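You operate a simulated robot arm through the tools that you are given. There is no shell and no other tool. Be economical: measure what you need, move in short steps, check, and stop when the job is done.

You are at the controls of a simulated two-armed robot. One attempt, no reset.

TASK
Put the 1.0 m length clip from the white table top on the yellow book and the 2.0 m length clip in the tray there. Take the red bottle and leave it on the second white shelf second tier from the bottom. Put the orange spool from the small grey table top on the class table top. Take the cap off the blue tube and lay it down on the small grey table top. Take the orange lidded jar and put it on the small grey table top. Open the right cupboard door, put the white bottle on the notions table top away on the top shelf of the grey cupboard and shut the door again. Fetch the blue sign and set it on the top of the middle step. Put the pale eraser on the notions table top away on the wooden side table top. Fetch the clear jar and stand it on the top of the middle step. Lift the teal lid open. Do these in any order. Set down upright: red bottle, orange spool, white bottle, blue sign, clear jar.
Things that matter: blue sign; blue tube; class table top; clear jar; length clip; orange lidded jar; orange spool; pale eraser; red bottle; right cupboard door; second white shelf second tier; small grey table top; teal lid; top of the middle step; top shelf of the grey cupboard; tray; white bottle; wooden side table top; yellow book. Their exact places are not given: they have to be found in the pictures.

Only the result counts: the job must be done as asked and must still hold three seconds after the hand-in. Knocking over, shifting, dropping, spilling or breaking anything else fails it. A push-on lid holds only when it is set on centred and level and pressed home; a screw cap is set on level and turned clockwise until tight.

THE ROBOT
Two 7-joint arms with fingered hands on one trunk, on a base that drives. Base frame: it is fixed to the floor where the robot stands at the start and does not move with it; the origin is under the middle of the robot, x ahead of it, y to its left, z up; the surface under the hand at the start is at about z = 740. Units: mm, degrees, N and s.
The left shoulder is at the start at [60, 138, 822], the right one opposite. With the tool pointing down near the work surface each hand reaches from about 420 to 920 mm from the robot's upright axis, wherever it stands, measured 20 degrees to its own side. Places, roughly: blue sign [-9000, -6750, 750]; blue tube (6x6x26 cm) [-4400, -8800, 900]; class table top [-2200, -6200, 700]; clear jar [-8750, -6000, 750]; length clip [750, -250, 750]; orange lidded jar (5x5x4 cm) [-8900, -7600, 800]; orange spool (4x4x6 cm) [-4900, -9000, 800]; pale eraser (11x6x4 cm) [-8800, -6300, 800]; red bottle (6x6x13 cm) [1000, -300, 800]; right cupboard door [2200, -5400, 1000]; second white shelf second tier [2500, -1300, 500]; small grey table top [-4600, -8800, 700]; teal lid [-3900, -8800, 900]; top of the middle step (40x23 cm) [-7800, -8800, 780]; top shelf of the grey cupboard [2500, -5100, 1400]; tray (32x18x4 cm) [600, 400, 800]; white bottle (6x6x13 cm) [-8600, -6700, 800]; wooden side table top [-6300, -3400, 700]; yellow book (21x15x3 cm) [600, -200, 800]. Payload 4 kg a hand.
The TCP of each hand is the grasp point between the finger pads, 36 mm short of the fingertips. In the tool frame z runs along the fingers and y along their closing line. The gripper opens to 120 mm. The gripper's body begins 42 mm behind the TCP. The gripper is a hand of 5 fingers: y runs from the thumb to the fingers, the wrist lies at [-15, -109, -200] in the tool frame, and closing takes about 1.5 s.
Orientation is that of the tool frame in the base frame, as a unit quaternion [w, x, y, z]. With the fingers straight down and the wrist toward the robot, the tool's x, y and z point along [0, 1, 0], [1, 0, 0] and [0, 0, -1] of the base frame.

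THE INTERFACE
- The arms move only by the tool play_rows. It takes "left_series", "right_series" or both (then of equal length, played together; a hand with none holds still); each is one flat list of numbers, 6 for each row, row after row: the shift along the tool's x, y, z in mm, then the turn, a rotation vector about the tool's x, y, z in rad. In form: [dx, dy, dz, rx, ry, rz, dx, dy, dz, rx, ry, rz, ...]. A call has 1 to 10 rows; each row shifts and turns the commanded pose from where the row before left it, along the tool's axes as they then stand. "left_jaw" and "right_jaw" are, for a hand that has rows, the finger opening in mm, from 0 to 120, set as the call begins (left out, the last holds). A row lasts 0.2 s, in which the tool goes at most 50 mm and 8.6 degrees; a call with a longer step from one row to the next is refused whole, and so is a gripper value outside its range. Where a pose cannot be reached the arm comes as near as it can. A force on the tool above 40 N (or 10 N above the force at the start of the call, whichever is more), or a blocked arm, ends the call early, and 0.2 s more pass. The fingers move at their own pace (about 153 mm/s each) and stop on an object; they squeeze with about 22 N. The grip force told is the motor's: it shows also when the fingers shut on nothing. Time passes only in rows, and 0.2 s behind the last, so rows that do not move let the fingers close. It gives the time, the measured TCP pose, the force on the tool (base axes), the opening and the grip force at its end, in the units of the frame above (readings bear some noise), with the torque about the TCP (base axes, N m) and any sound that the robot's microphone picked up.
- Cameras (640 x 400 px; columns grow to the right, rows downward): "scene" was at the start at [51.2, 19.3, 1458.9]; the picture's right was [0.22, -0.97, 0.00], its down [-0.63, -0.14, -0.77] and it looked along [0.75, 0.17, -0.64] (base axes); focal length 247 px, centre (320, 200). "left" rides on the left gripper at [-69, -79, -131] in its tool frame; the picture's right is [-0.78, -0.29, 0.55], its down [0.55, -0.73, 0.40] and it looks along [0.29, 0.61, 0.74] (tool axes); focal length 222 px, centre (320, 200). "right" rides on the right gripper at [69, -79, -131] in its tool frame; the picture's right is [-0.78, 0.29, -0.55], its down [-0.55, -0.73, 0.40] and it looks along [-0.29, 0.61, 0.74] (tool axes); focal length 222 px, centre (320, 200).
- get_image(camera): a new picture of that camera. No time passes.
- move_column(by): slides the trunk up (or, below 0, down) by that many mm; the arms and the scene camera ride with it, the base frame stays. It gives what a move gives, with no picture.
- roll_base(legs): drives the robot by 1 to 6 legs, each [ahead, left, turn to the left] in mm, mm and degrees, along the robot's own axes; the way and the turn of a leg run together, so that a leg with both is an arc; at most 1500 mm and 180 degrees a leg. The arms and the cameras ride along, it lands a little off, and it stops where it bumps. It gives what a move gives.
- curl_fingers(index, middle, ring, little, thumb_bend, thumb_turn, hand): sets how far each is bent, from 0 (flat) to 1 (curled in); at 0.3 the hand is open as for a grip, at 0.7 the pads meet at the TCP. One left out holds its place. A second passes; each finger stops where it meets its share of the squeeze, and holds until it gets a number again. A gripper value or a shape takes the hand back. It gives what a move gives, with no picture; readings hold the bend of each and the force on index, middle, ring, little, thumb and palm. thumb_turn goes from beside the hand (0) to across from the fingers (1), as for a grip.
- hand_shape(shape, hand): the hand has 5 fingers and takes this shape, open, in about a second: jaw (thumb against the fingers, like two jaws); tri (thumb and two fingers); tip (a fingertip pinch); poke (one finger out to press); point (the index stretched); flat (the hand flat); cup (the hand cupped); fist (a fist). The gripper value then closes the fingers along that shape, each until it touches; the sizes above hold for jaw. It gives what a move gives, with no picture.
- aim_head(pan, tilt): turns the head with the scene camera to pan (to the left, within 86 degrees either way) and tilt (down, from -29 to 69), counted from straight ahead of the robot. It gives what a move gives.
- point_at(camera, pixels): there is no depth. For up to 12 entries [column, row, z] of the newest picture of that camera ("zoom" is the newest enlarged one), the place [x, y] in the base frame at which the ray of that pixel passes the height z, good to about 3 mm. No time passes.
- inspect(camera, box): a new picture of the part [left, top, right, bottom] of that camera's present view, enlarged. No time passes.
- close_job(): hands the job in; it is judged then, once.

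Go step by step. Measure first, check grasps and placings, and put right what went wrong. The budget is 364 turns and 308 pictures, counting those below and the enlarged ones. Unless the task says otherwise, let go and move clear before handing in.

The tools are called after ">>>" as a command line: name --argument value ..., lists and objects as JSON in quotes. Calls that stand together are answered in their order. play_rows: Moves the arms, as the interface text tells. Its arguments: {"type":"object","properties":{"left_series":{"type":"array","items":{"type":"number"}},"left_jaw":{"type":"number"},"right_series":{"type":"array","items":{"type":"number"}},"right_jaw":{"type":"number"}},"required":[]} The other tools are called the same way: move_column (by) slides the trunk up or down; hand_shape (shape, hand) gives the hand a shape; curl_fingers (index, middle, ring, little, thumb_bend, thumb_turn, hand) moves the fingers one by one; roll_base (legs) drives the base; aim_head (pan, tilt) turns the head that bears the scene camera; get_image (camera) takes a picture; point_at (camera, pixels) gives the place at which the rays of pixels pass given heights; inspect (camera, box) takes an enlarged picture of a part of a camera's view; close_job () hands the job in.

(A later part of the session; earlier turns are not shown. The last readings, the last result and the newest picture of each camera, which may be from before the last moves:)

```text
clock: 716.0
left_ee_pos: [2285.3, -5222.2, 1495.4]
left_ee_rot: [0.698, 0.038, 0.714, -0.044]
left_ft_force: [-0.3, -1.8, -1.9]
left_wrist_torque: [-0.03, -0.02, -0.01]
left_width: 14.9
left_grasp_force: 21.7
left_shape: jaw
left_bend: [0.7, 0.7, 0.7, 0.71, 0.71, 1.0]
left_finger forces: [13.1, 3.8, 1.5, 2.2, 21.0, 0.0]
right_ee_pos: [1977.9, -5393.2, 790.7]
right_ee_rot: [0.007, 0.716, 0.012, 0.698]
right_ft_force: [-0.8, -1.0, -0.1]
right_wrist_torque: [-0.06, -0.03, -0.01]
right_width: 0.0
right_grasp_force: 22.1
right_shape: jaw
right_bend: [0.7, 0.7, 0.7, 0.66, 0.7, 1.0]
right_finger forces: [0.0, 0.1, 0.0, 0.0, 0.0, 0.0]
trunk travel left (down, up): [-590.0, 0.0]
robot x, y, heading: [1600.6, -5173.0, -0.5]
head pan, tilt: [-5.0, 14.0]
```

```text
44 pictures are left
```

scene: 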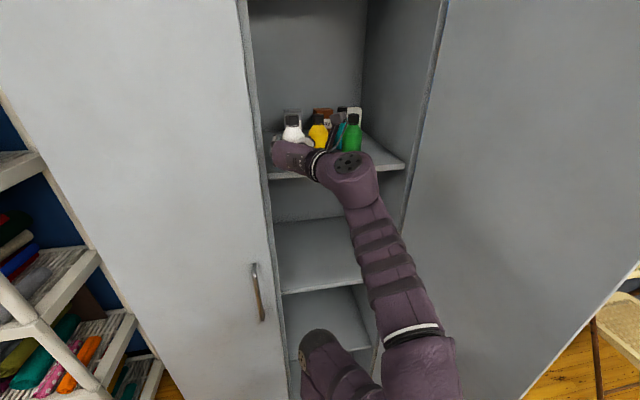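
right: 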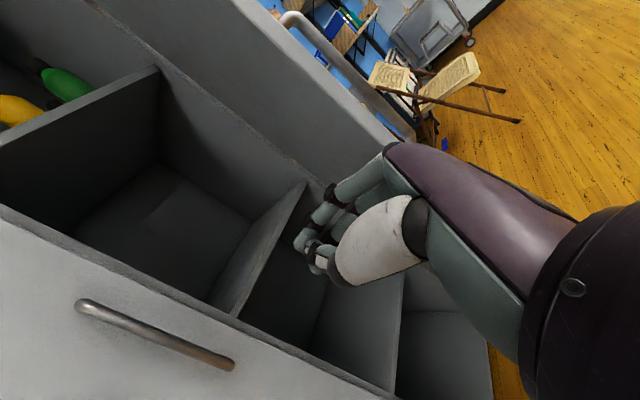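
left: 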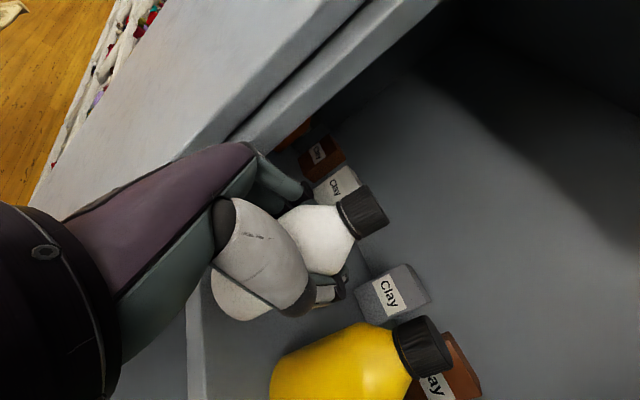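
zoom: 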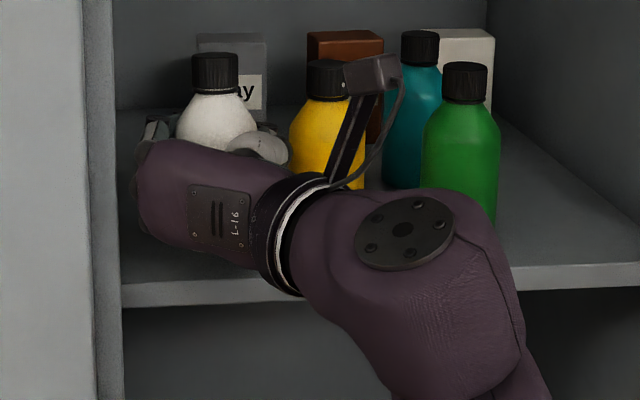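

Good clearance on both sides. Advancing another 38 mm, then lowering.

>>> play_rows --left_series '[0, 3, 20, 0, 0, 0, 0, 3, 20, 0, 0, 0, 0, 0, 0, 0, 0, 0]'

>>> play_rows --left_series '[14, 0, 0, 0, 0, 0, 0, 0, 0, 0, 0, 0]'

>>> play_rows --left_series '[7, 0, 0, 0, 0, 0, 0, 0, 0, 0, 0, 0]'

>>> inspect --camera "scene" --box '[260, 180, 420, 280]'

```text
clock: 716.8
left_ee_pos: [2325.5, -5221.8, 1494.4]
left_ee_rot: [0.698, 0.038, 0.714, -0.045]
left_ft_force: [0.4, -0.5, -1.8]
left_wrist_torque: [0.01, -0.03, 0.04]
left_width: 15.1
left_grasp_force: 22.0
left_shape: jaw
left_bend: [0.7, 0.7, 0.7, 0.71, 0.71, 1.0]
left_finger forces: [13.2, 3.8, 1.5, 2.2, 21.0, 0.0]
right_ee_pos: [1977.9, -5393.7, 790.4]
right_ee_rot: [0.007, 0.715, 0.012, 0.699]
right_ft_force: [0.1, -0.1, 0.2]
right_wrist_torque: [0.01, 0.03, 0.04]
right_width: 0.0
right_grasp_force: 22.4
right_shape: jaw
right_bend: [0.7, 0.7, 0.7, 0.66, 0.7, 1.0]
right_finger forces: [0.0, 0.1, 0.0, 0.0, 0.1, 0.0]
trunk travel left (down, up): [-590.0, 0.0]
robot x, y, heading: [1603.0, -5171.1, -0.4]
head pan, tilt: [-5.0, 14.0]
```

```text
clock: 717.4
left_ee_pos: [2325.0, -5221.5, 1480.0]
left_ee_rot: [0.698, 0.038, 0.714, -0.044]
left_ft_force: [-0.1, -0.5, -1.7]
left_wrist_torque: [0.0, -0.03, 0.0]
left_width: 15.0
left_grasp_force: 21.9
left_shape: jaw
left_bend: [0.7, 0.7, 0.7, 0.71, 0.71, 1.0]
left_finger forces: [13.3, 3.8, 1.5, 2.2, 20.9, 0.0]
right_ee_pos: [1978.8, -5392.9, 790.9]
right_ee_rot: [0.007, 0.716, 0.012, 0.698]
right_ft_force: [-0.3, 0.1, -1.0]
right_wrist_torque: [0.0, -0.02, 0.0]
right_width: 0.0
right_grasp_force: 22.0
right_shape: jaw
right_bend: [0.7, 0.7, 0.7, 0.66, 0.7, 1.0]
right_finger forces: [0.1, 0.1, 0.1, 0.0, 0.0, 0.0]
trunk travel left (down, up): [-590.0, 0.0]
robot x, y, heading: [1600.6, -5171.9, -0.2]
head pan, tilt: [-5.0, 14.0]
```

```text
clock: 718.0
left_ee_pos: [2323.7, -5221.3, 1477.6]
left_ee_rot: [0.7, 0.037, 0.712, -0.044]
left_ft_force: [0.6, 1.4, 15.4]
left_wrist_torque: [0.12, -0.25, -0.08]
left_width: 14.5
left_grasp_force: 22.2
left_shape: jaw
left_bend: [0.7, 0.7, 0.7, 0.71, 0.72, 1.0]
left_finger forces: [12.1, 4.0, 2.5, 3.2, 19.7, 0.1]
right_ee_pos: [1978.7, -5393.0, 792.1]
right_ee_rot: [0.006, 0.715, 0.012, 0.699]
right_ft_force: [-0.2, -0.2, 0.5]
right_wrist_torque: [-0.01, 0.01, 0.01]
right_width: 0.0
right_grasp_force: 22.1
right_shape: jaw
right_bend: [0.7, 0.7, 0.7, 0.66, 0.7, 1.0]
right_finger forces: [0.1, 0.1, 0.0, 0.0, 0.0, 0.0]
trunk travel left (down, up): [-590.0, 0.0]
robot x, y, heading: [1599.1, -5171.4, -0.9]
head pan, tilt: [-5.0, 14.0]
```

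```text
4.00 times, centred on (340, 230) of scene
```

zoom: 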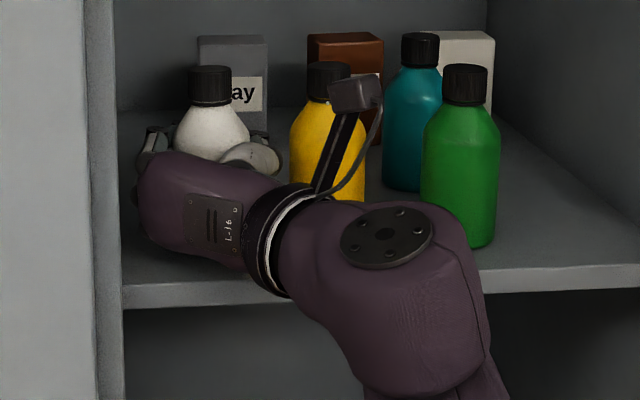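

The bottle stands on the shelf. Because the yellow bottle is near the thumb, I'll open only to 60 first and check the contact forces.

>>> play_rows --left_series '[-4, 0, 0, 0, 0, 0, 0, 0, 0, 0, 0, 0]'

>>> play_rows --left_series '[0, 0, 0, 0, 0, 0, 0, 0, 0, 0, 0, 0, 0, 0, 0, 0, 0, 0]' --left_jaw 60

>>> get_image --camera "left"

>>> inspect --camera "scene" --box '[260, 180, 420, 280]'

```text
clock: 718.6
left_ee_pos: [2324.5, -5220.6, 1476.7]
left_ee_rot: [0.698, 0.038, 0.713, -0.044]
left_ft_force: [-0.8, 0.3, 8.8]
left_wrist_torque: [0.04, -0.07, -0.01]
left_width: 14.3
left_grasp_force: 22.2
left_shape: jaw
left_bend: [0.7, 0.7, 0.7, 0.71, 0.72, 1.0]
left_finger forces: [12.7, 3.4, 1.5, 2.2, 20.0, 0.0]
right_ee_pos: [1977.5, -5394.9, 791.1]
right_ee_rot: [0.006, 0.715, 0.013, 0.699]
right_ft_force: [0.6, -0.7, 0.8]
right_wrist_torque: [0.01, 0.02, -0.01]
right_width: 0.3
right_grasp_force: 22.0
right_shape: jaw
right_bend: [0.7, 0.7, 0.7, 0.66, 0.7, 1.0]
right_finger forces: [0.0, 0.0, 0.0, 0.0, 0.0, 0.0]
trunk travel left (down, up): [-590.0, 0.0]
robot x, y, heading: [1601.5, -5171.8, -0.6]
head pan, tilt: [-5.0, 14.0]
```

```text
clock: 719.4
left_ee_pos: [2325.0, -5221.5, 1476.8]
left_ee_rot: [0.698, 0.038, 0.714, -0.044]
left_ft_force: [0.2, 0.3, -0.3]
left_wrist_torque: [0.0, -0.04, -0.02]
left_width: 59.9
left_grasp_force: 0.0
left_shape: jaw
left_bend: [0.42, 0.46, 0.44, 0.69, 0.56, 1.0]
left_finger forces: [0.1, 0.0, 0.0, 0.1, 0.1, 0.0]
right_ee_pos: [1977.5, -5392.9, 789.7]
right_ee_rot: [0.008, 0.715, 0.012, 0.699]
right_ft_force: [0.1, -0.3, -0.4]
right_wrist_torque: [0.02, 0.01, 0.0]
right_width: 0.0
right_grasp_force: 22.4
right_shape: jaw
right_bend: [0.7, 0.7, 0.7, 0.66, 0.7, 1.0]
right_finger forces: [0.0, 0.1, 0.0, 0.0, 0.1, 0.0]
trunk travel left (down, up): [-590.0, 0.0]
robot x, y, heading: [1602.1, -5171.6, -0.4]
head pan, tilt: [-5.0, 14.0]
```

```text
42 pictures are left
```

left: 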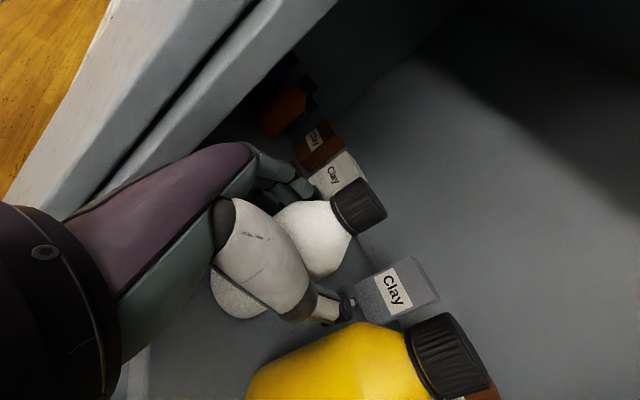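

```text
4.00 times, centred on (340, 230) of scene
```

zoom: 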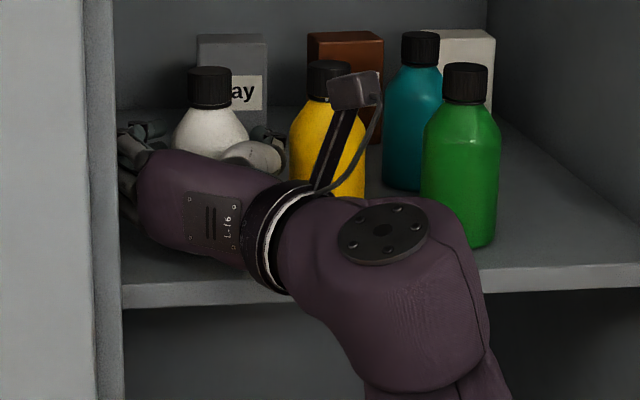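

Bottle free and standing. I'll open a bit more (72) and check again before withdrawing.

>>> play_rows --left_series '[0, 2, 0, 0, 0, 0, 0, 0, 0, 0, 0, 0, 0, 0, 0, 0, 0, 0]' --left_jaw 72

>>> get_image --camera "left"

```text
clock: 720.2
left_ee_pos: [2325.8, -5219.8, 1476.3]
left_ee_rot: [0.698, 0.039, 0.713, -0.044]
left_ft_force: [-0.6, 0.1, 0.2]
left_wrist_torque: [0.02, -0.02, -0.02]
left_width: 71.8
left_grasp_force: 0.0
left_shape: jaw
left_bend: [0.38, 0.42, 0.4, 0.65, 0.48, 1.0]
left_finger forces: [0.0, 0.0, 0.1, 0.0, 0.0, 0.0]
right_ee_pos: [1977.9, -5393.1, 790.5]
right_ee_rot: [0.007, 0.715, 0.012, 0.698]
right_ft_force: [-0.1, 0.1, -0.4]
right_wrist_torque: [-0.03, -0.04, 0.02]
right_width: 0.0
right_grasp_force: 22.4
right_shape: jaw
right_bend: [0.7, 0.7, 0.7, 0.66, 0.7, 1.0]
right_finger forces: [0.0, 0.0, 0.0, 0.0, 0.0, 0.0]
trunk travel left (down, up): [-590.0, 0.0]
robot x, y, heading: [1600.7, -5173.4, -0.5]
head pan, tilt: [-5.0, 14.0]
```

```text
40 pictures are left
```

left: 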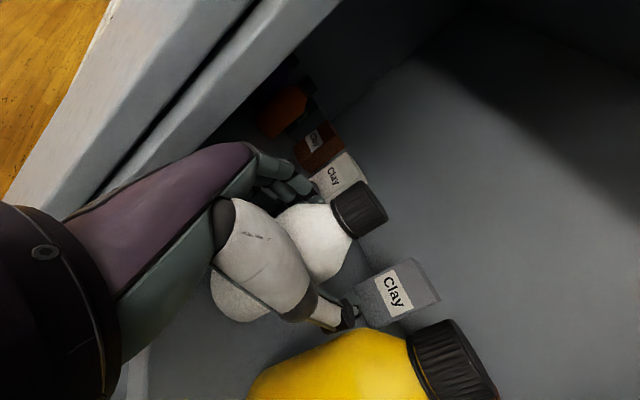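

No contact with the yellow bottle. Withdrawing straight back along the hand's axis.

>>> play_rows --left_series '[0, 0, -15, 0, 0, 0, 0, 0, -20, 0, 0, 0, 0, 0, -25, 0, 0, 0, 0, 0, -30, 0, 0, 0, 0, 0, -30, 0, 0, 0, 0, 0, -30, 0, 0, 0, 0, 0, 0, 0, 0, 0]'

>>> inspect --camera "scene" --box '[260, 170, 420, 280]'

```text
clock: 721.0
left_ee_pos: [2269.3, -5234.6, 1479.5]
left_ee_rot: [0.698, 0.054, 0.712, -0.053]
left_ft_force: [3.6, -19.8, -2.4]
left_wrist_torque: [-0.55, -0.11, 0.15]
left_width: 68.2
left_grasp_force: 0.0
left_shape: jaw
left_bend: [0.38, 0.47, 0.43, 0.65, 0.48, 1.0]
left_finger forces: [0.1, 13.6, 6.0, 0.1, 0.0, 0.0]
right_ee_pos: [1978.4, -5396.2, 789.5]
right_ee_rot: [0.008, 0.716, 0.009, 0.698]
right_ft_force: [0.8, 0.4, -0.5]
right_wrist_torque: [0.01, 0.01, -0.03]
right_width: 0.0
right_grasp_force: 21.9
right_shape: jaw
right_bend: [0.7, 0.7, 0.7, 0.66, 0.7, 1.0]
right_finger forces: [0.1, 0.0, 0.0, 0.0, 0.1, 0.0]
trunk travel left (down, up): [-590.0, 0.0]
robot x, y, heading: [1603.2, -5172.9, -0.7]
head pan, tilt: [-5.0, 14.0]
stopped in row 4 (left hand): the force on the tool passed its limit at 42 N (the readings are from after the stop); the commanded pose is now the measured one
```

```text
3.64 times, centred on (340, 225) of scene
```

zoom: 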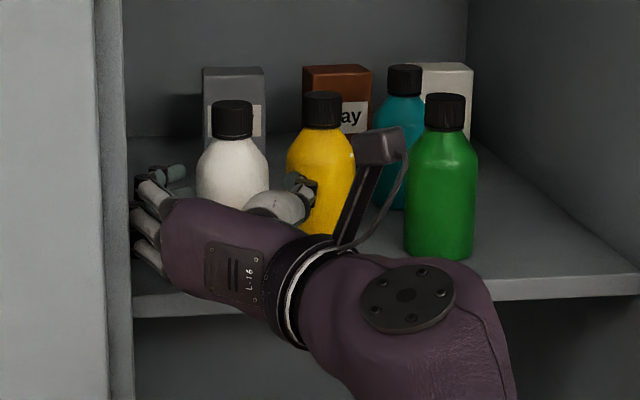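

The left fingers rubbed the cupboard's side post on the way back. I'll shift 6 mm right and back out exactly along -x.

>>> play_rows --left_series '[0, -6, 0, 0, 0, 0, 0, -3, -15, 0, 0, 0, 0, -3, -15, 0, 0, 0, 0, -4, -20, 0, 0, 0, 0, -4, -25, 0, 0, 0, 0, -4, -30, 0, 0, 0, 0, 0, 0, 0, 0, 0]' --left_jaw 66

>>> inspect --camera "scene" --box '[260, 170, 420, 280]'

```text
clock: 722.8
left_ee_pos: [2185.9, -5197.8, 1467.0]
left_ee_rot: [0.69, 0.02, 0.723, -0.025]
left_ft_force: [-11.1, -9.6, 2.5]
left_wrist_torque: [-0.02, 0.08, 0.33]
left_width: 62.1
left_grasp_force: 0.1
left_shape: jaw
left_bend: [0.4, 0.5, 0.42, 0.67, 0.51, 1.0]
left_finger forces: [1.2, 14.0, 0.0, 0.0, 0.0, 0.0]
right_ee_pos: [1977.7, -5396.5, 791.2]
right_ee_rot: [0.008, 0.715, 0.009, 0.699]
right_ft_force: [0.0, -0.6, -0.1]
right_wrist_torque: [0.0, -0.02, 0.04]
right_width: 0.0
right_grasp_force: 22.0
right_shape: jaw
right_bend: [0.7, 0.7, 0.7, 0.66, 0.7, 1.0]
right_finger forces: [0.0, 0.1, 0.0, 0.0, 0.0, 0.1]
trunk travel left (down, up): [-590.0, 0.0]
robot x, y, heading: [1599.1, -5173.5, -0.9]
head pan, tilt: [-5.0, 14.0]
stopped in row 7 (left hand): the arm was blocked; the commanded pose is now the measured one
```

```text
3.64 times, centred on (340, 225) of scene
```

zoom: 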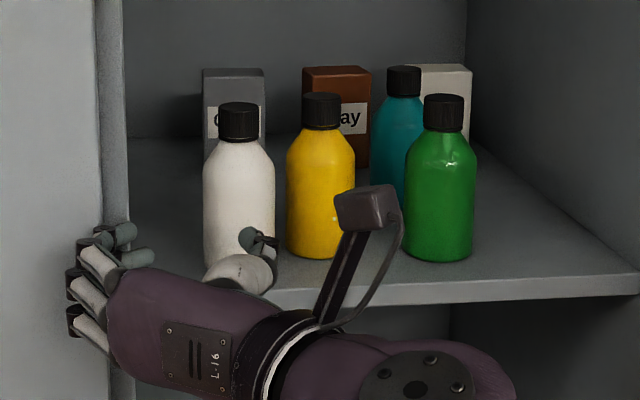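

The white bottle stands on the top shelf, and the yellow one didn't move. I'll move the hand right a little off the post and back the base away.

>>> play_rows --left_series '[0, -10, 0, 0, 0, 0, 0, -10, 0, 0, 0, 0, 0, 0, 0, 0, 0, 0]' --left_jaw 30

>>> roll_base --legs '[[-180, 0, 0]]'

>>> get_image --camera "scene"

```text
clock: 723.6
left_ee_pos: [2186.4, -5212.2, 1464.9]
left_ee_rot: [0.689, 0.019, 0.724, -0.022]
left_ft_force: [0.0, 0.0, 0.5]
left_wrist_torque: [0.03, 0.0, -0.05]
left_width: 30.4
left_grasp_force: 0.1
left_shape: jaw
left_bend: [0.54, 0.57, 0.56, 0.71, 0.69, 1.0]
left_finger forces: [0.0, 0.0, 0.0, 0.0, 0.1, 0.0]
right_ee_pos: [1978.3, -5395.5, 790.7]
right_ee_rot: [0.008, 0.716, 0.01, 0.698]
right_ft_force: [1.2, -0.3, -0.1]
right_wrist_torque: [-0.03, -0.01, 0.02]
right_width: 0.1
right_grasp_force: 22.0
right_shape: jaw
right_bend: [0.7, 0.7, 0.7, 0.66, 0.7, 1.0]
right_finger forces: [0.1, 0.0, 0.0, 0.0, 0.1, 0.0]
trunk travel left (down, up): [-590.0, 0.0]
robot x, y, heading: [1601.2, -5173.1, -0.8]
head pan, tilt: [-5.0, 14.0]
```

```text
clock: 725.1
left_ee_pos: [2003.3, -5210.9, 1466.6]
left_ee_rot: [0.689, 0.018, 0.724, -0.023]
left_ft_force: [0.1, 0.4, 1.0]
left_wrist_torque: [-0.01, 0.05, -0.03]
left_width: 30.4
left_grasp_force: 0.0
left_shape: jaw
left_bend: [0.54, 0.57, 0.56, 0.71, 0.69, 1.0]
left_finger forces: [0.1, 0.1, 0.0, 0.0, 0.1, 0.0]
right_ee_pos: [1796.9, -5394.4, 791.2]
right_ee_rot: [0.007, 0.715, 0.01, 0.699]
right_ft_force: [-0.9, 0.4, 0.0]
right_wrist_torque: [0.0, 0.02, 0.0]
right_width: 0.0
right_grasp_force: 22.5
right_shape: jaw
right_bend: [0.7, 0.7, 0.7, 0.66, 0.7, 1.0]
right_finger forces: [0.0, 0.0, 0.0, 0.1, 0.0, 0.0]
trunk travel left (down, up): [-590.0, 0.0]
robot x, y, heading: [1420.0, -5172.7, -0.8]
head pan, tilt: [-5.0, 14.0]
```

```text
37 pictures are left
```

scene: 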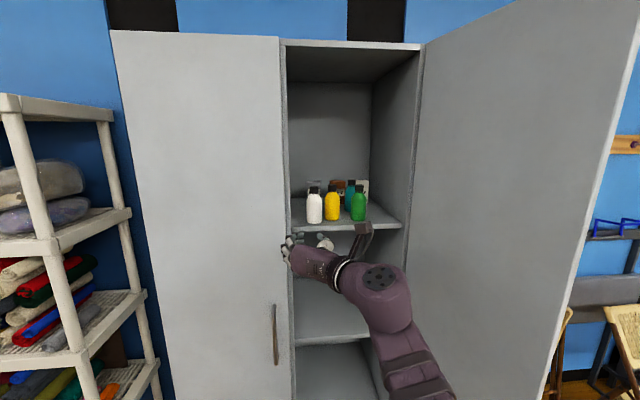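

Bottle done; now I'll shut the door. First, move the left arm aside and back the base off to the right, towards the door's free edge.

>>> play_rows --left_series '[30, 35, -10, 0, 0, 0, 30, 35, -10, 0, 0, 0, 30, 35, -10, 0, 0, 0, 30, 35, -10, 0, 0, 0, 30, 35, -10, 0, 0, 0, 30, 35, -10, 0, 0, 0, 30, 35, -10, 0, 0, 0, 30, 35, -10, 0, 0, 0, 30, 20, -10, 0, 0, 0, 30, 0, -10, 0, 0, 0]'

>>> roll_base --legs '[[-400, 0, 0], [0, -300, 0]]'

>>> aim_head --pan -15 --tilt 30

>>> get_image --camera "scene"

```text
clock: 727.3
left_ee_pos: [1910.5, -4902.4, 1272.3]
left_ee_rot: [0.689, 0.018, 0.724, -0.024]
left_ft_force: [0.1, -0.1, -0.4]
left_wrist_torque: [-0.01, -0.01, 0.01]
left_width: 30.5
left_grasp_force: 0.1
left_shape: jaw
left_bend: [0.54, 0.57, 0.56, 0.71, 0.69, 1.0]
left_finger forces: [0.1, 0.1, 0.1, 0.0, 0.0, 0.0]
left hand out of reach, approached as far as the arm can: row 3, 4, 5, 6
right_ee_pos: [1797.2, -5393.2, 791.8]
right_ee_rot: [0.007, 0.716, 0.011, 0.698]
right_ft_force: [0.1, -0.1, -0.2]
right_wrist_torque: [0.02, 0.0, -0.01]
right_width: 0.0
right_grasp_force: 21.8
right_shape: jaw
right_bend: [0.7, 0.7, 0.7, 0.66, 0.7, 1.0]
right_finger forces: [0.0, 0.1, 0.0, 0.0, 0.0, 0.0]
trunk travel left (down, up): [-590.0, 0.0]
robot x, y, heading: [1418.8, -5171.2, -0.6]
head pan, tilt: [-5.0, 14.0]
```

```text
clock: 731.5
left_ee_pos: [1503.0, -5204.2, 1273.5]
left_ee_rot: [0.689, 0.021, 0.724, -0.026]
left_ft_force: [-0.5, 0.5, -0.7]
left_wrist_torque: [0.01, -0.02, 0.03]
left_width: 29.8
left_grasp_force: 0.1
left_shape: jaw
left_bend: [0.54, 0.57, 0.56, 0.71, 0.69, 1.0]
left_finger forces: [0.1, 0.0, 0.0, 0.1, 0.0, 0.0]
right_ee_pos: [1387.0, -5693.0, 790.5]
right_ee_rot: [0.012, 0.715, 0.008, 0.699]
right_ft_force: [0.0, 0.1, 0.2]
right_wrist_torque: [0.0, 0.02, 0.0]
right_width: 0.0
right_grasp_force: 22.3
right_shape: jaw
right_bend: [0.7, 0.7, 0.7, 0.66, 0.7, 1.0]
right_finger forces: [0.1, 0.0, 0.1, 0.0, 0.1, 0.1]
trunk travel left (down, up): [-590.0, 0.0]
robot x, y, heading: [1013.2, -5471.3, -1.1]
head pan, tilt: [-5.0, 14.0]
```

```text
clock: 732.3
left_ee_pos: [1504.4, -5203.8, 1273.0]
left_ee_rot: [0.689, 0.021, 0.724, -0.026]
left_ft_force: [0.2, -0.6, 0.2]
left_wrist_torque: [0.0, -0.02, -0.06]
left_width: 30.1
left_grasp_force: 0.0
left_shape: jaw
left_bend: [0.54, 0.57, 0.56, 0.71, 0.69, 1.0]
left_finger forces: [0.1, 0.0, 0.0, 0.0, 0.1, 0.1]
right_ee_pos: [1387.1, -5692.5, 790.4]
right_ee_rot: [0.011, 0.716, 0.008, 0.698]
right_ft_force: [-0.4, -0.5, -0.2]
right_wrist_torque: [0.04, 0.03, -0.01]
right_width: 0.0
right_grasp_force: 22.5
right_shape: jaw
right_bend: [0.7, 0.7, 0.7, 0.66, 0.7, 1.0]
right_finger forces: [0.1, 0.0, 0.1, 0.0, 0.0, 0.0]
trunk travel left (down, up): [-590.0, 0.0]
robot x, y, heading: [1012.1, -5465.6, -1.3]
head pan, tilt: [-15.0, 30.0]
```

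```text
36 pictures are left
```

scene: 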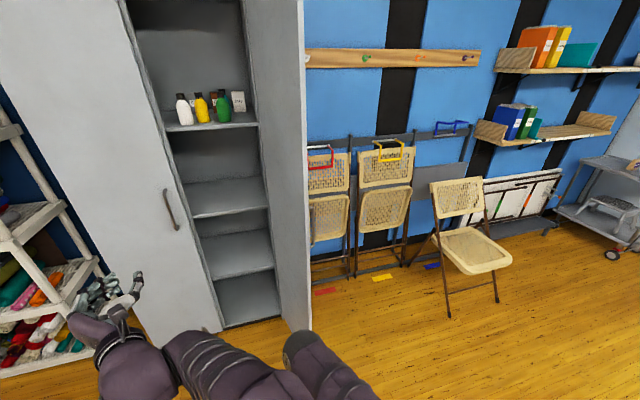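

>>> point_at --camera "scene" --pixels '[[307, 333, 30], [307, 333, 60], [282, 318, 30], [226, 330, 30], [281, 318, 60]]'

>>> aim_head --pan -20 --tilt 45

>>> get_image --camera "scene"

```text
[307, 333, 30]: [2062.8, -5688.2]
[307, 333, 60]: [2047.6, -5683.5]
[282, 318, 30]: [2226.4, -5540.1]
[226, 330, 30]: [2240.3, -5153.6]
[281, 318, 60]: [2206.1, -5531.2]
```

```text
clock: 733.0
left_ee_pos: [1504.2, -5203.8, 1272.6]
left_ee_rot: [0.689, 0.022, 0.724, -0.026]
left_ft_force: [0.1, -0.7, 0.1]
left_wrist_torque: [0.0, 0.01, 0.0]
left_width: 30.0
left_grasp_force: 0.0
left_shape: jaw
left_bend: [0.54, 0.57, 0.56, 0.71, 0.69, 1.0]
left_finger forces: [0.1, 0.0, 0.0, 0.0, 0.1, 0.0]
right_ee_pos: [1388.0, -5691.8, 791.3]
right_ee_rot: [0.011, 0.715, 0.007, 0.699]
right_ft_force: [-0.7, -0.3, -0.4]
right_wrist_torque: [0.03, 0.0, 0.01]
right_width: 0.0
right_grasp_force: 22.4
right_shape: jaw
right_bend: [0.7, 0.7, 0.7, 0.66, 0.7, 1.0]
right_finger forces: [0.1, 0.1, 0.0, 0.0, 0.0, 0.0]
trunk travel left (down, up): [-590.0, 0.0]
robot x, y, heading: [1012.1, -5466.5, -1.3]
head pan, tilt: [-20.0, 45.0]
```

```text
35 pictures are left
```

scene: 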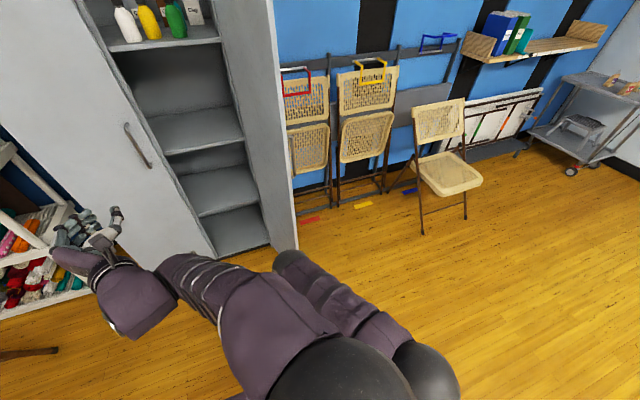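

>>> point_at --camera "scene" --pixels '[[297, 252, 30], [297, 252, 60], [270, 243, 30], [290, 170, 1000], [270, 40, 1400]]'

>>> inspect --camera "scene" --box '[200, 160, 320, 270]'

```text
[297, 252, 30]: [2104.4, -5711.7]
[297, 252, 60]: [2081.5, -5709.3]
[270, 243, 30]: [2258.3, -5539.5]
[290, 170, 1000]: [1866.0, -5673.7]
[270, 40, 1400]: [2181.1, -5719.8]
```

```text
3.64 times, centred on (260, 215) of scene
```

zoom: 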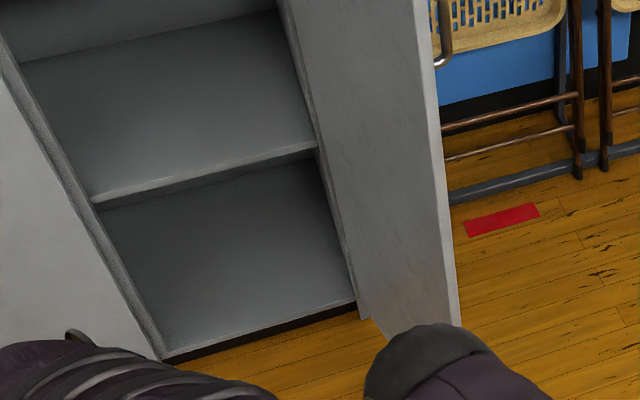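

The door's free edge is near (1797,-5666), at about 105°. I'll bring the right hand so that the door's edge goes between thumb and fingers.

>>> roll_base --legs '[[200, 0, 0]]'

>>> play_rows --right_series '[0, 0, 30, 0.13, 0, 0, 0, 0, 30, 0.13, 0, 0, 0, 0, 30, 0, 0, 0, 0, 0, 0, 0, 0, 0]' --right_jaw 105

>>> get_image --camera "right"

>>> get_image --camera "scene"

```text
clock: 734.6
left_ee_pos: [1705.4, -5207.1, 1271.7]
left_ee_rot: [0.689, 0.022, 0.724, -0.026]
left_ft_force: [-0.2, 0.3, -0.3]
left_wrist_torque: [0.0, 0.01, -0.02]
left_width: 30.2
left_grasp_force: 0.1
left_shape: jaw
left_bend: [0.54, 0.57, 0.56, 0.71, 0.69, 1.0]
left_finger forces: [0.1, 0.1, 0.1, 0.1, 0.1, 0.0]
right_ee_pos: [1588.6, -5696.5, 790.2]
right_ee_rot: [0.011, 0.716, 0.008, 0.698]
right_ft_force: [0.9, -0.9, 0.0]
right_wrist_torque: [0.01, -0.04, 0.01]
right_width: 0.1
right_grasp_force: 21.7
right_shape: jaw
right_bend: [0.7, 0.7, 0.7, 0.66, 0.7, 1.0]
right_finger forces: [0.0, 0.0, 0.0, 0.0, 0.0, 0.0]
trunk travel left (down, up): [-590.0, 0.0]
robot x, y, heading: [1216.8, -5472.1, -1.2]
head pan, tilt: [-20.0, 45.0]
```

```text
clock: 735.6
left_ee_pos: [1706.9, -5208.1, 1271.4]
left_ee_rot: [0.688, 0.021, 0.725, -0.027]
left_ft_force: [0.4, -0.1, 0.8]
left_wrist_torque: [0.01, 0.01, -0.01]
left_width: 30.0
left_grasp_force: 0.0
left_shape: jaw
left_bend: [0.54, 0.57, 0.56, 0.71, 0.69, 1.0]
left_finger forces: [0.0, 0.0, 0.0, 0.0, 0.0, 0.0]
right_ee_pos: [1676.9, -5686.3, 787.2]
right_ee_rot: [-0.082, 0.711, 0.097, 0.692]
right_ft_force: [0.1, -0.5, -1.3]
right_wrist_torque: [0.02, 0.0, 0.0]
right_width: 104.7
right_grasp_force: 0.2
right_shape: jaw
right_bend: [0.31, 0.33, 0.32, 0.38, 0.34, 0.98]
right_finger forces: [0.0, 0.0, 0.0, 0.0, 0.1, 0.0]
trunk travel left (down, up): [-590.0, 0.0]
robot x, y, heading: [1211.1, -5469.2, -1.0]
head pan, tilt: [-20.0, 45.0]
```

```text
33 pictures are left
```

right: 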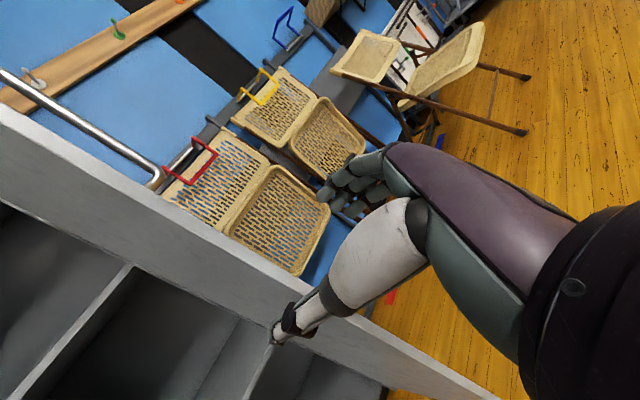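

```text
32 pictures are left
```

scene: 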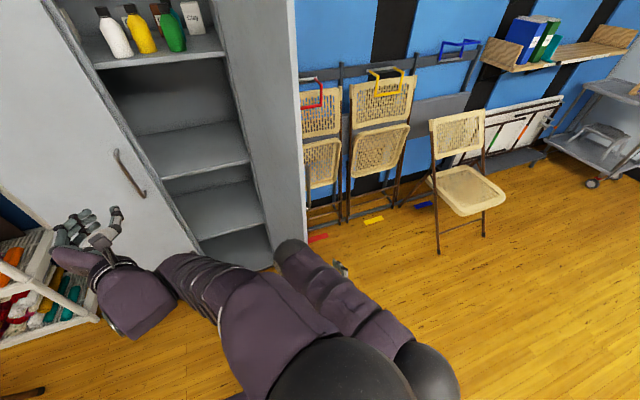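

The door edge lies nearer the thumb side, so I'll shift the hand 28 mm left and then advance.

>>> play_rows --right_series '[0, -28, 0, 0, 0, 0, 0, 0, 40, 0, 0, 0, 0, 0, 0, 0, 0, 0]'

>>> get_image --camera "right"

```text
clock: 736.4
left_ee_pos: [1704.5, -5207.1, 1272.5]
left_ee_rot: [0.69, 0.021, 0.723, -0.027]
left_ft_force: [-0.3, 0.5, 0.3]
left_wrist_torque: [0.03, 0.04, 0.03]
left_width: 30.3
left_grasp_force: 0.1
left_shape: jaw
left_bend: [0.54, 0.57, 0.56, 0.71, 0.69, 1.0]
left_finger forces: [0.1, 0.1, 0.0, 0.0, 0.0, 0.0]
right_ee_pos: [1708.5, -5648.6, 786.2]
right_ee_rot: [-0.081, 0.711, 0.097, 0.692]
right_ft_force: [-0.3, 0.6, -0.1]
right_wrist_torque: [-0.01, 0.02, 0.01]
right_width: 104.8
right_grasp_force: 0.1
right_shape: jaw
right_bend: [0.31, 0.33, 0.32, 0.38, 0.34, 0.98]
right_finger forces: [0.0, 0.0, 0.0, 0.1, 0.0, 0.1]
trunk travel left (down, up): [-590.0, 0.0]
robot x, y, heading: [1216.4, -5470.8, -1.2]
head pan, tilt: [-20.0, 45.0]
```

```text
31 pictures are left
```

right: 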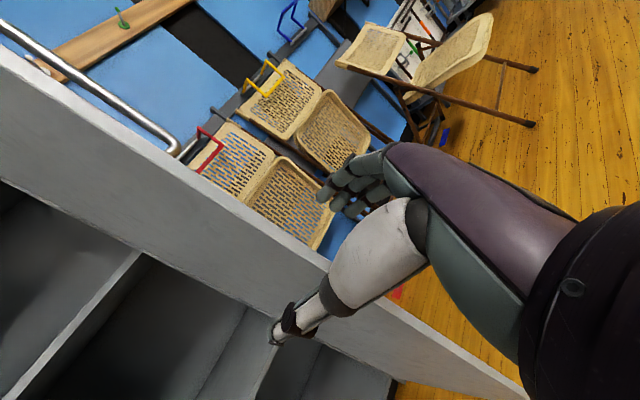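

The free edge now runs between fingers (outside) and thumb (inside). Advancing 95 mm.

>>> play_rows --right_series '[0, 0, 35, 0, 0, 0, 0, 0, 35, 0, 0, 0, 0, 0, 25, 0, 0, 0, 0, 0, 0, 0, 0, 0]'

>>> play_rows --right_series '[0, 0, 0, 0, 0, 0, 0, 0, 0, 0, 0, 0, 0, 0, 0, 0, 0, 0, 0, 0, 0, 0, 0, 0, 0, 0, 0, 0, 0, 0, 0, 0, 0, 0, 0, 0]' --right_jaw 0

>>> get_image --camera "right"

```text
clock: 737.4
left_ee_pos: [1705.7, -5207.6, 1272.1]
left_ee_rot: [0.689, 0.021, 0.724, -0.028]
left_ft_force: [0.7, 0.3, -1.0]
left_wrist_torque: [-0.02, 0.02, -0.04]
left_width: 30.4
left_grasp_force: 0.0
left_shape: jaw
left_bend: [0.54, 0.57, 0.56, 0.71, 0.69, 1.0]
left_finger forces: [0.1, 0.0, 0.0, 0.0, 0.1, 0.0]
right_ee_pos: [1801.2, -5624.8, 783.8]
right_ee_rot: [-0.081, 0.711, 0.097, 0.692]
right_ft_force: [-0.6, 0.9, -0.2]
right_wrist_torque: [0.01, 0.0, 0.0]
right_width: 105.0
right_grasp_force: 0.0
right_shape: jaw
right_bend: [0.31, 0.33, 0.32, 0.38, 0.34, 0.98]
right_finger forces: [0.0, 0.0, 0.0, 0.0, 0.0, 0.0]
trunk travel left (down, up): [-590.0, 0.0]
robot x, y, heading: [1214.0, -5467.9, -0.9]
head pan, tilt: [-20.0, 45.0]
```

```text
clock: 738.8
left_ee_pos: [1706.0, -5207.0, 1273.2]
left_ee_rot: [0.689, 0.022, 0.724, -0.027]
left_ft_force: [0.2, -0.3, -0.1]
left_wrist_torque: [0.02, 0.0, 0.03]
left_width: 30.3
left_grasp_force: 0.0
left_shape: jaw
left_bend: [0.54, 0.57, 0.56, 0.71, 0.69, 1.0]
left_finger forces: [0.0, 0.1, 0.0, 0.0, 0.0, 0.1]
right_ee_pos: [1800.8, -5624.7, 783.8]
right_ee_rot: [-0.082, 0.711, 0.098, 0.692]
right_ft_force: [-1.2, -0.8, 0.7]
right_wrist_torque: [-0.05, -0.03, -0.04]
right_width: 27.1
right_grasp_force: 22.3
right_shape: jaw
right_bend: [0.39, 0.42, 0.41, 0.67, 0.74, 1.0]
right_finger forces: [7.4, 2.6, 2.5, 0.0, 12.3, 0.0]
trunk travel left (down, up): [-590.0, 0.0]
robot x, y, heading: [1211.0, -5472.1, -1.3]
head pan, tilt: [-20.0, 45.0]
```

```text
30 pictures are left
```

right: 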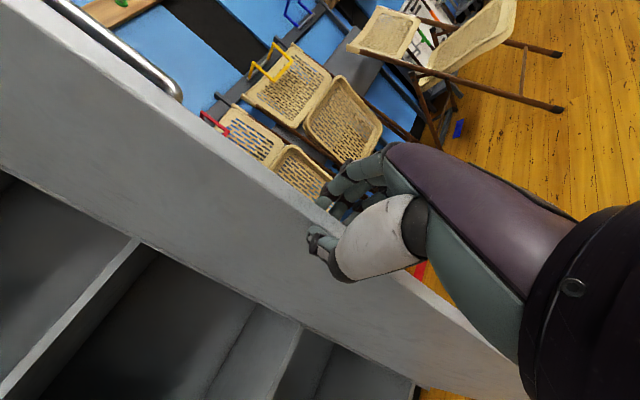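

The door edge is gripped. I'll swing it closed along its arc, about 23° first.

>>> play_rows --right_series '[0, -42, 2, -0.1, 0, 0, 0, -42, 2, -0.1, 0, 0, 0, -42, 2, -0.1, 0, 0, 0, -42, 2, -0.1, 0, 0, 0, 0, 0, 0, 0, 0]'

>>> play_rows --right_series '[0, -42, 2, -0.1, 0, 0, 0, -42, 2, -0.1, 0, 0, 0, -42, 2, -0.1, 0, 0, 0, 0, 0, 0, 0, 0]'

>>> get_image --camera "scene"

```text
clock: 740.0
left_ee_pos: [1704.8, -5207.3, 1272.1]
left_ee_rot: [0.689, 0.021, 0.724, -0.027]
left_ft_force: [-0.4, 0.3, 0.2]
left_wrist_torque: [-0.01, 0.02, 0.03]
left_width: 30.3
left_grasp_force: 0.0
left_shape: jaw
left_bend: [0.54, 0.57, 0.56, 0.71, 0.69, 1.0]
left_finger forces: [0.0, 0.0, 0.0, 0.0, 0.0, 0.0]
right_ee_pos: [1789.8, -5459.0, 778.4]
right_ee_rot: [0.062, 0.714, -0.042, 0.696]
right_ft_force: [-0.3, -0.4, 0.3]
right_wrist_torque: [0.0, 0.01, 0.03]
right_width: 21.6
right_grasp_force: 22.3
right_shape: jaw
right_bend: [0.44, 0.44, 0.42, 0.67, 0.77, 1.0]
right_finger forces: [0.1, 0.0, 0.0, 0.0, 0.0, 0.1]
trunk travel left (down, up): [-590.0, 0.0]
robot x, y, heading: [1212.2, -5472.4, -1.2]
head pan, tilt: [-20.0, 45.0]
```

```text
clock: 741.0
left_ee_pos: [1705.0, -5207.8, 1271.9]
left_ee_rot: [0.688, 0.022, 0.725, -0.027]
left_ft_force: [0.7, 0.3, 0.3]
left_wrist_torque: [0.0, 0.02, -0.01]
left_width: 30.2
left_grasp_force: 0.0
left_shape: jaw
left_bend: [0.54, 0.57, 0.56, 0.71, 0.69, 1.0]
left_finger forces: [0.0, 0.0, 0.1, 0.0, 0.0, 0.1]
right_ee_pos: [1795.0, -5385.0, 820.9]
right_ee_rot: [0.14, 0.702, -0.12, 0.687]
right_ft_force: [-0.1, -0.7, -0.2]
right_wrist_torque: [-0.02, 0.0, 0.0]
right_width: 21.7
right_grasp_force: 21.9
right_shape: jaw
right_bend: [0.44, 0.44, 0.42, 0.67, 0.77, 1.0]
right_finger forces: [0.0, 0.1, 0.0, 0.1, 0.1, 0.0]
right hand out of reach, approached as far as the arm can: row 2, 3
trunk travel left (down, up): [-590.0, 0.0]
robot x, y, heading: [1210.6, -5470.1, -1.3]
head pan, tilt: [-20.0, 45.0]
```

```text
29 pictures are left
```

scene: 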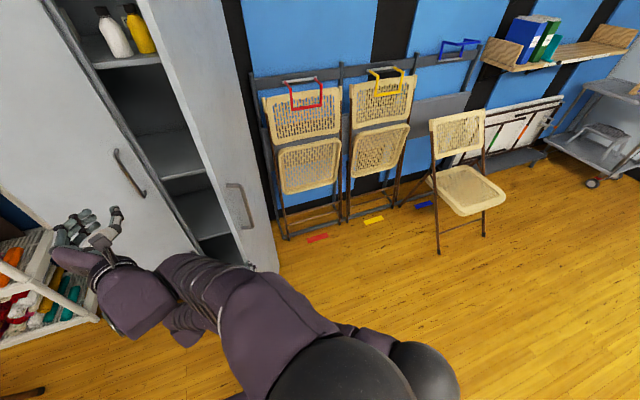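

The door is down to about 65°. I'll take the hand round to the outer side: back, right, then forward.

>>> play_rows --right_series '[0, 0, -40, 0, 0, 0, 0, 0, -40, 0, 0, 0, 0, 40, 0, 0.12, 0, 0, 0, 40, 0, 0.12, 0, 0, 0, 40, 0, 0.12, 0, 0, 0, 40, 0, 0, 0, 0, 0, 40, 0, 0, 0, 0, 0, 0, 0, 0, 0, 0]'

>>> play_rows --right_series '[0, 0, 40, 0, 0, 0, 0, 0, 40, 0, 0, 0, 0, 0, 40, 0, 0, 0, 0, 0, 40, 0, 0, 0, 0, 0, 0, 0, 0, 0]'

>>> get_image --camera "scene"

```text
clock: 742.8
left_ee_pos: [1705.7, -5206.6, 1271.9]
left_ee_rot: [0.689, 0.021, 0.724, -0.027]
left_ft_force: [-0.3, 0.4, -0.3]
left_wrist_torque: [0.02, 0.0, -0.03]
left_width: 30.1
left_grasp_force: 0.1
left_shape: jaw
left_bend: [0.54, 0.57, 0.56, 0.71, 0.69, 1.0]
left_finger forces: [0.0, 0.1, 0.0, 0.0, 0.0, 0.0]
right_ee_pos: [1690.2, -5550.6, 827.9]
right_ee_rot: [0.013, 0.716, 0.005, 0.698]
right_ft_force: [-0.4, 0.3, 1.4]
right_wrist_torque: [0.04, 0.01, 0.01]
right_width: 21.7
right_grasp_force: 21.8
right_shape: jaw
right_bend: [0.44, 0.44, 0.42, 0.67, 0.77, 1.0]
right_finger forces: [0.0, 0.1, 0.0, 0.1, 0.1, 0.0]
trunk travel left (down, up): [-590.0, 0.0]
robot x, y, heading: [1212.7, -5469.3, -1.1]
head pan, tilt: [-20.0, 45.0]
```

```text
clock: 744.0
left_ee_pos: [1705.6, -5207.6, 1271.5]
left_ee_rot: [0.689, 0.021, 0.724, -0.028]
left_ft_force: [0.8, -0.2, 0.6]
left_wrist_torque: [0.01, -0.02, 0.01]
left_width: 29.9
left_grasp_force: 0.1
left_shape: jaw
left_bend: [0.54, 0.57, 0.56, 0.71, 0.69, 1.0]
left_finger forces: [0.1, 0.0, 0.1, 0.0, 0.0, 0.1]
right_ee_pos: [1848.3, -5550.9, 824.7]
right_ee_rot: [0.013, 0.716, 0.006, 0.698]
right_ft_force: [-0.7, 0.6, -0.4]
right_wrist_torque: [-0.01, -0.02, -0.01]
right_width: 21.8
right_grasp_force: 21.7
right_shape: jaw
right_bend: [0.44, 0.44, 0.42, 0.67, 0.77, 1.0]
right_finger forces: [0.1, 0.0, 0.0, 0.1, 0.0, 0.1]
trunk travel left (down, up): [-590.0, 0.0]
robot x, y, heading: [1212.3, -5468.2, -1.0]
head pan, tilt: [-20.0, 45.0]
```

```text
28 pictures are left
```

scene: 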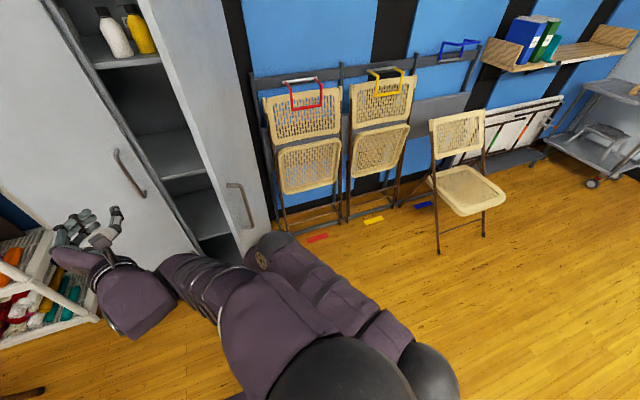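

On the outer side now. Pushing left to close the door.

>>> play_rows --right_series '[0, -40, 5, 0, 0, 0, 0, -40, 10, 0, 0, 0, 0, -40, 15, 0, 0, 0, 0, -35, 20, 0, 0, 0, 0, -30, 25, 0, 0, 0, 0, 0, 0, 0, 0, 0]'

>>> get_image --camera "scene"

```text
clock: 745.4
left_ee_pos: [1704.9, -5206.8, 1271.8]
left_ee_rot: [0.689, 0.021, 0.724, -0.027]
left_ft_force: [-0.5, -0.1, 0.4]
left_wrist_torque: [-0.01, -0.05, 0.0]
left_width: 30.2
left_grasp_force: 0.1
left_shape: jaw
left_bend: [0.54, 0.57, 0.56, 0.71, 0.69, 1.0]
left_finger forces: [0.0, 0.0, 0.0, 0.1, 0.0, 0.0]
right_ee_pos: [1919.6, -5375.0, 821.0]
right_ee_rot: [0.013, 0.716, 0.006, 0.698]
right_ft_force: [0.0, -0.1, -0.4]
right_wrist_torque: [0.01, -0.02, 0.01]
right_width: 21.7
right_grasp_force: 21.9
right_shape: jaw
right_bend: [0.44, 0.44, 0.42, 0.67, 0.77, 1.0]
right_finger forces: [0.1, 0.0, 0.0, 0.0, 0.0, 0.0]
right hand out of reach, approached as far as the arm can: row 5
trunk travel left (down, up): [-590.0, 0.0]
robot x, y, heading: [1213.5, -5472.6, -1.4]
head pan, tilt: [-20.0, 45.0]
```

```text
27 pictures are left
```

scene: 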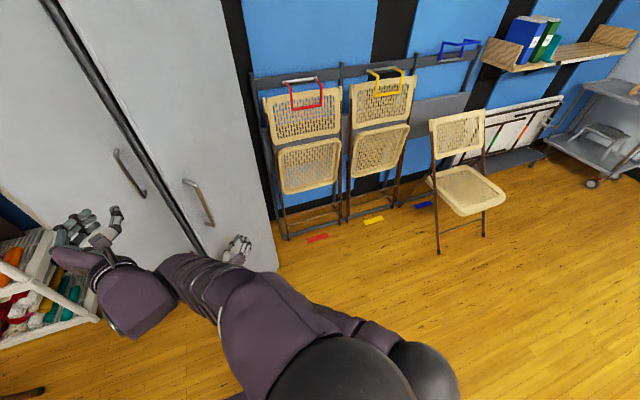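

Nearly shut (about 25°). I'll push forward with the base.

>>> roll_base --legs '[[140, 60, 0]]'

>>> roll_base --legs '[[100, 0, 0]]'

>>> aim_head --pan 0 --tilt 25

>>> get_image --camera "scene"

```text
clock: 746.8
left_ee_pos: [1849.0, -5149.5, 1271.9]
left_ee_rot: [0.689, 0.021, 0.724, -0.027]
left_ft_force: [0.2, -0.5, 0.4]
left_wrist_torque: [0.01, -0.04, -0.03]
left_width: 29.9
left_grasp_force: 0.0
left_shape: jaw
left_bend: [0.54, 0.57, 0.56, 0.71, 0.69, 1.0]
left_finger forces: [0.0, 0.1, 0.0, 0.0, 0.0, 0.0]
right_ee_pos: [2063.3, -5318.3, 820.7]
right_ee_rot: [0.013, 0.717, 0.006, 0.697]
right_ft_force: [0.1, -0.1, 0.1]
right_wrist_torque: [-0.01, -0.06, 0.01]
right_width: 21.6
right_grasp_force: 21.7
right_shape: jaw
right_bend: [0.44, 0.44, 0.42, 0.67, 0.77, 1.0]
right_finger forces: [0.0, 0.0, 0.0, 0.1, 0.1, 0.0]
trunk travel left (down, up): [-590.0, 0.0]
robot x, y, heading: [1353.7, -5414.2, -1.2]
head pan, tilt: [-20.0, 45.0]
```

```text
clock: 748.0
left_ee_pos: [1949.7, -5152.2, 1270.7]
left_ee_rot: [0.689, 0.02, 0.724, -0.027]
left_ft_force: [0.6, -0.1, -0.2]
left_wrist_torque: [-0.01, 0.0, -0.01]
left_width: 30.2
left_grasp_force: 0.1
left_shape: jaw
left_bend: [0.54, 0.57, 0.56, 0.71, 0.69, 1.0]
left_finger forces: [0.0, 0.1, 0.0, 0.0, 0.1, 0.0]
right_ee_pos: [2163.0, -5319.8, 818.9]
right_ee_rot: [0.012, 0.716, 0.005, 0.698]
right_ft_force: [-0.9, 0.1, 0.8]
right_wrist_torque: [0.0, 0.0, 0.0]
right_width: 21.9
right_grasp_force: 22.3
right_shape: jaw
right_bend: [0.44, 0.44, 0.42, 0.67, 0.77, 1.0]
right_finger forces: [0.0, 0.0, 0.0, 0.0, 0.1, 0.0]
trunk travel left (down, up): [-590.0, 0.0]
robot x, y, heading: [1457.8, -5415.8, -1.1]
head pan, tilt: [-20.0, 45.0]
```

```text
clock: 748.8
left_ee_pos: [1948.0, -5151.6, 1271.7]
left_ee_rot: [0.689, 0.021, 0.724, -0.027]
left_ft_force: [-0.2, 0.3, 0.3]
left_wrist_torque: [0.02, -0.04, 0.03]
left_width: 30.2
left_grasp_force: 0.1
left_shape: jaw
left_bend: [0.54, 0.57, 0.56, 0.71, 0.69, 1.0]
left_finger forces: [0.1, 0.0, 0.0, 0.0, 0.1, 0.1]
right_ee_pos: [2162.8, -5319.6, 822.1]
right_ee_rot: [0.013, 0.716, 0.005, 0.698]
right_ft_force: [-0.2, 0.4, 0.2]
right_wrist_torque: [-0.01, -0.01, 0.03]
right_width: 21.8
right_grasp_force: 21.8
right_shape: jaw
right_bend: [0.44, 0.44, 0.42, 0.67, 0.77, 1.0]
right_finger forces: [0.0, 0.0, 0.1, 0.0, 0.1, 0.0]
trunk travel left (down, up): [-590.0, 0.0]
robot x, y, heading: [1453.7, -5415.2, -1.0]
head pan, tilt: [0.0, 25.0]
```

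```text
26 pictures are left
```

scene: 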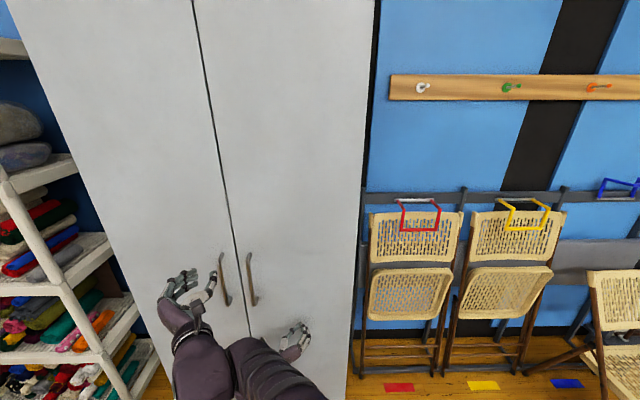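

The door looks almost shut. I'll push forward until I feel firm contact.

>>> play_rows --right_series '[0, 0, 12, 0, 0, 0, 0, 0, 12, 0, 0, 0, 0, 0, 12, 0, 0, 0, 0, 0, 0, 0, 0, 0]'

>>> inspect --camera "scene" --box '[190, 60, 380, 340]'

```text
clock: 749.8
left_ee_pos: [1947.3, -5151.3, 1271.9]
left_ee_rot: [0.689, 0.02, 0.724, -0.027]
left_ft_force: [0.5, 0.5, 0.3]
left_wrist_torque: [0.0, -0.03, 0.01]
left_width: 30.0
left_grasp_force: 0.2
left_shape: jaw
left_bend: [0.54, 0.57, 0.56, 0.71, 0.69, 1.0]
left_finger forces: [0.1, 0.0, 0.0, 0.1, 0.0, 0.0]
right_ee_pos: [2174.5, -5323.2, 829.2]
right_ee_rot: [0.012, 0.717, 0.006, 0.697]
right_ft_force: [-21.7, -0.6, -8.0]
right_wrist_torque: [0.26, 0.19, -0.73]
right_width: 22.4
right_grasp_force: 22.4
right_shape: jaw
right_bend: [0.43, 0.44, 0.42, 0.67, 0.77, 1.0]
right_finger forces: [21.5, 3.6, 0.0, 0.0, 0.0, 0.1]
right hand out of reach, approached as far as the arm can: row 1, 2, 3
trunk travel left (down, up): [-590.0, 0.0]
robot x, y, heading: [1459.5, -5418.0, -1.1]
head pan, tilt: [0.0, 25.0]
```

```text
1.43 times, centred on (285, 200) of scene
```

zoom: 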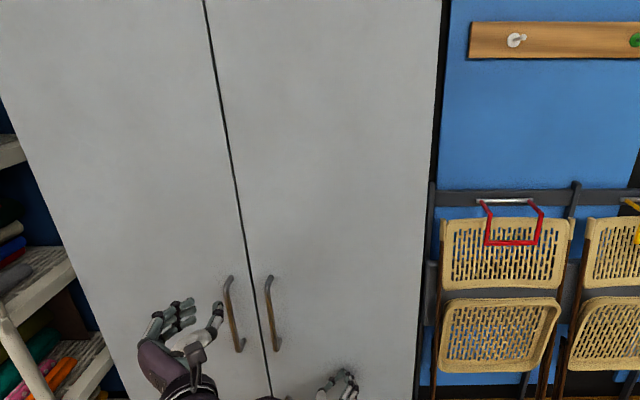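

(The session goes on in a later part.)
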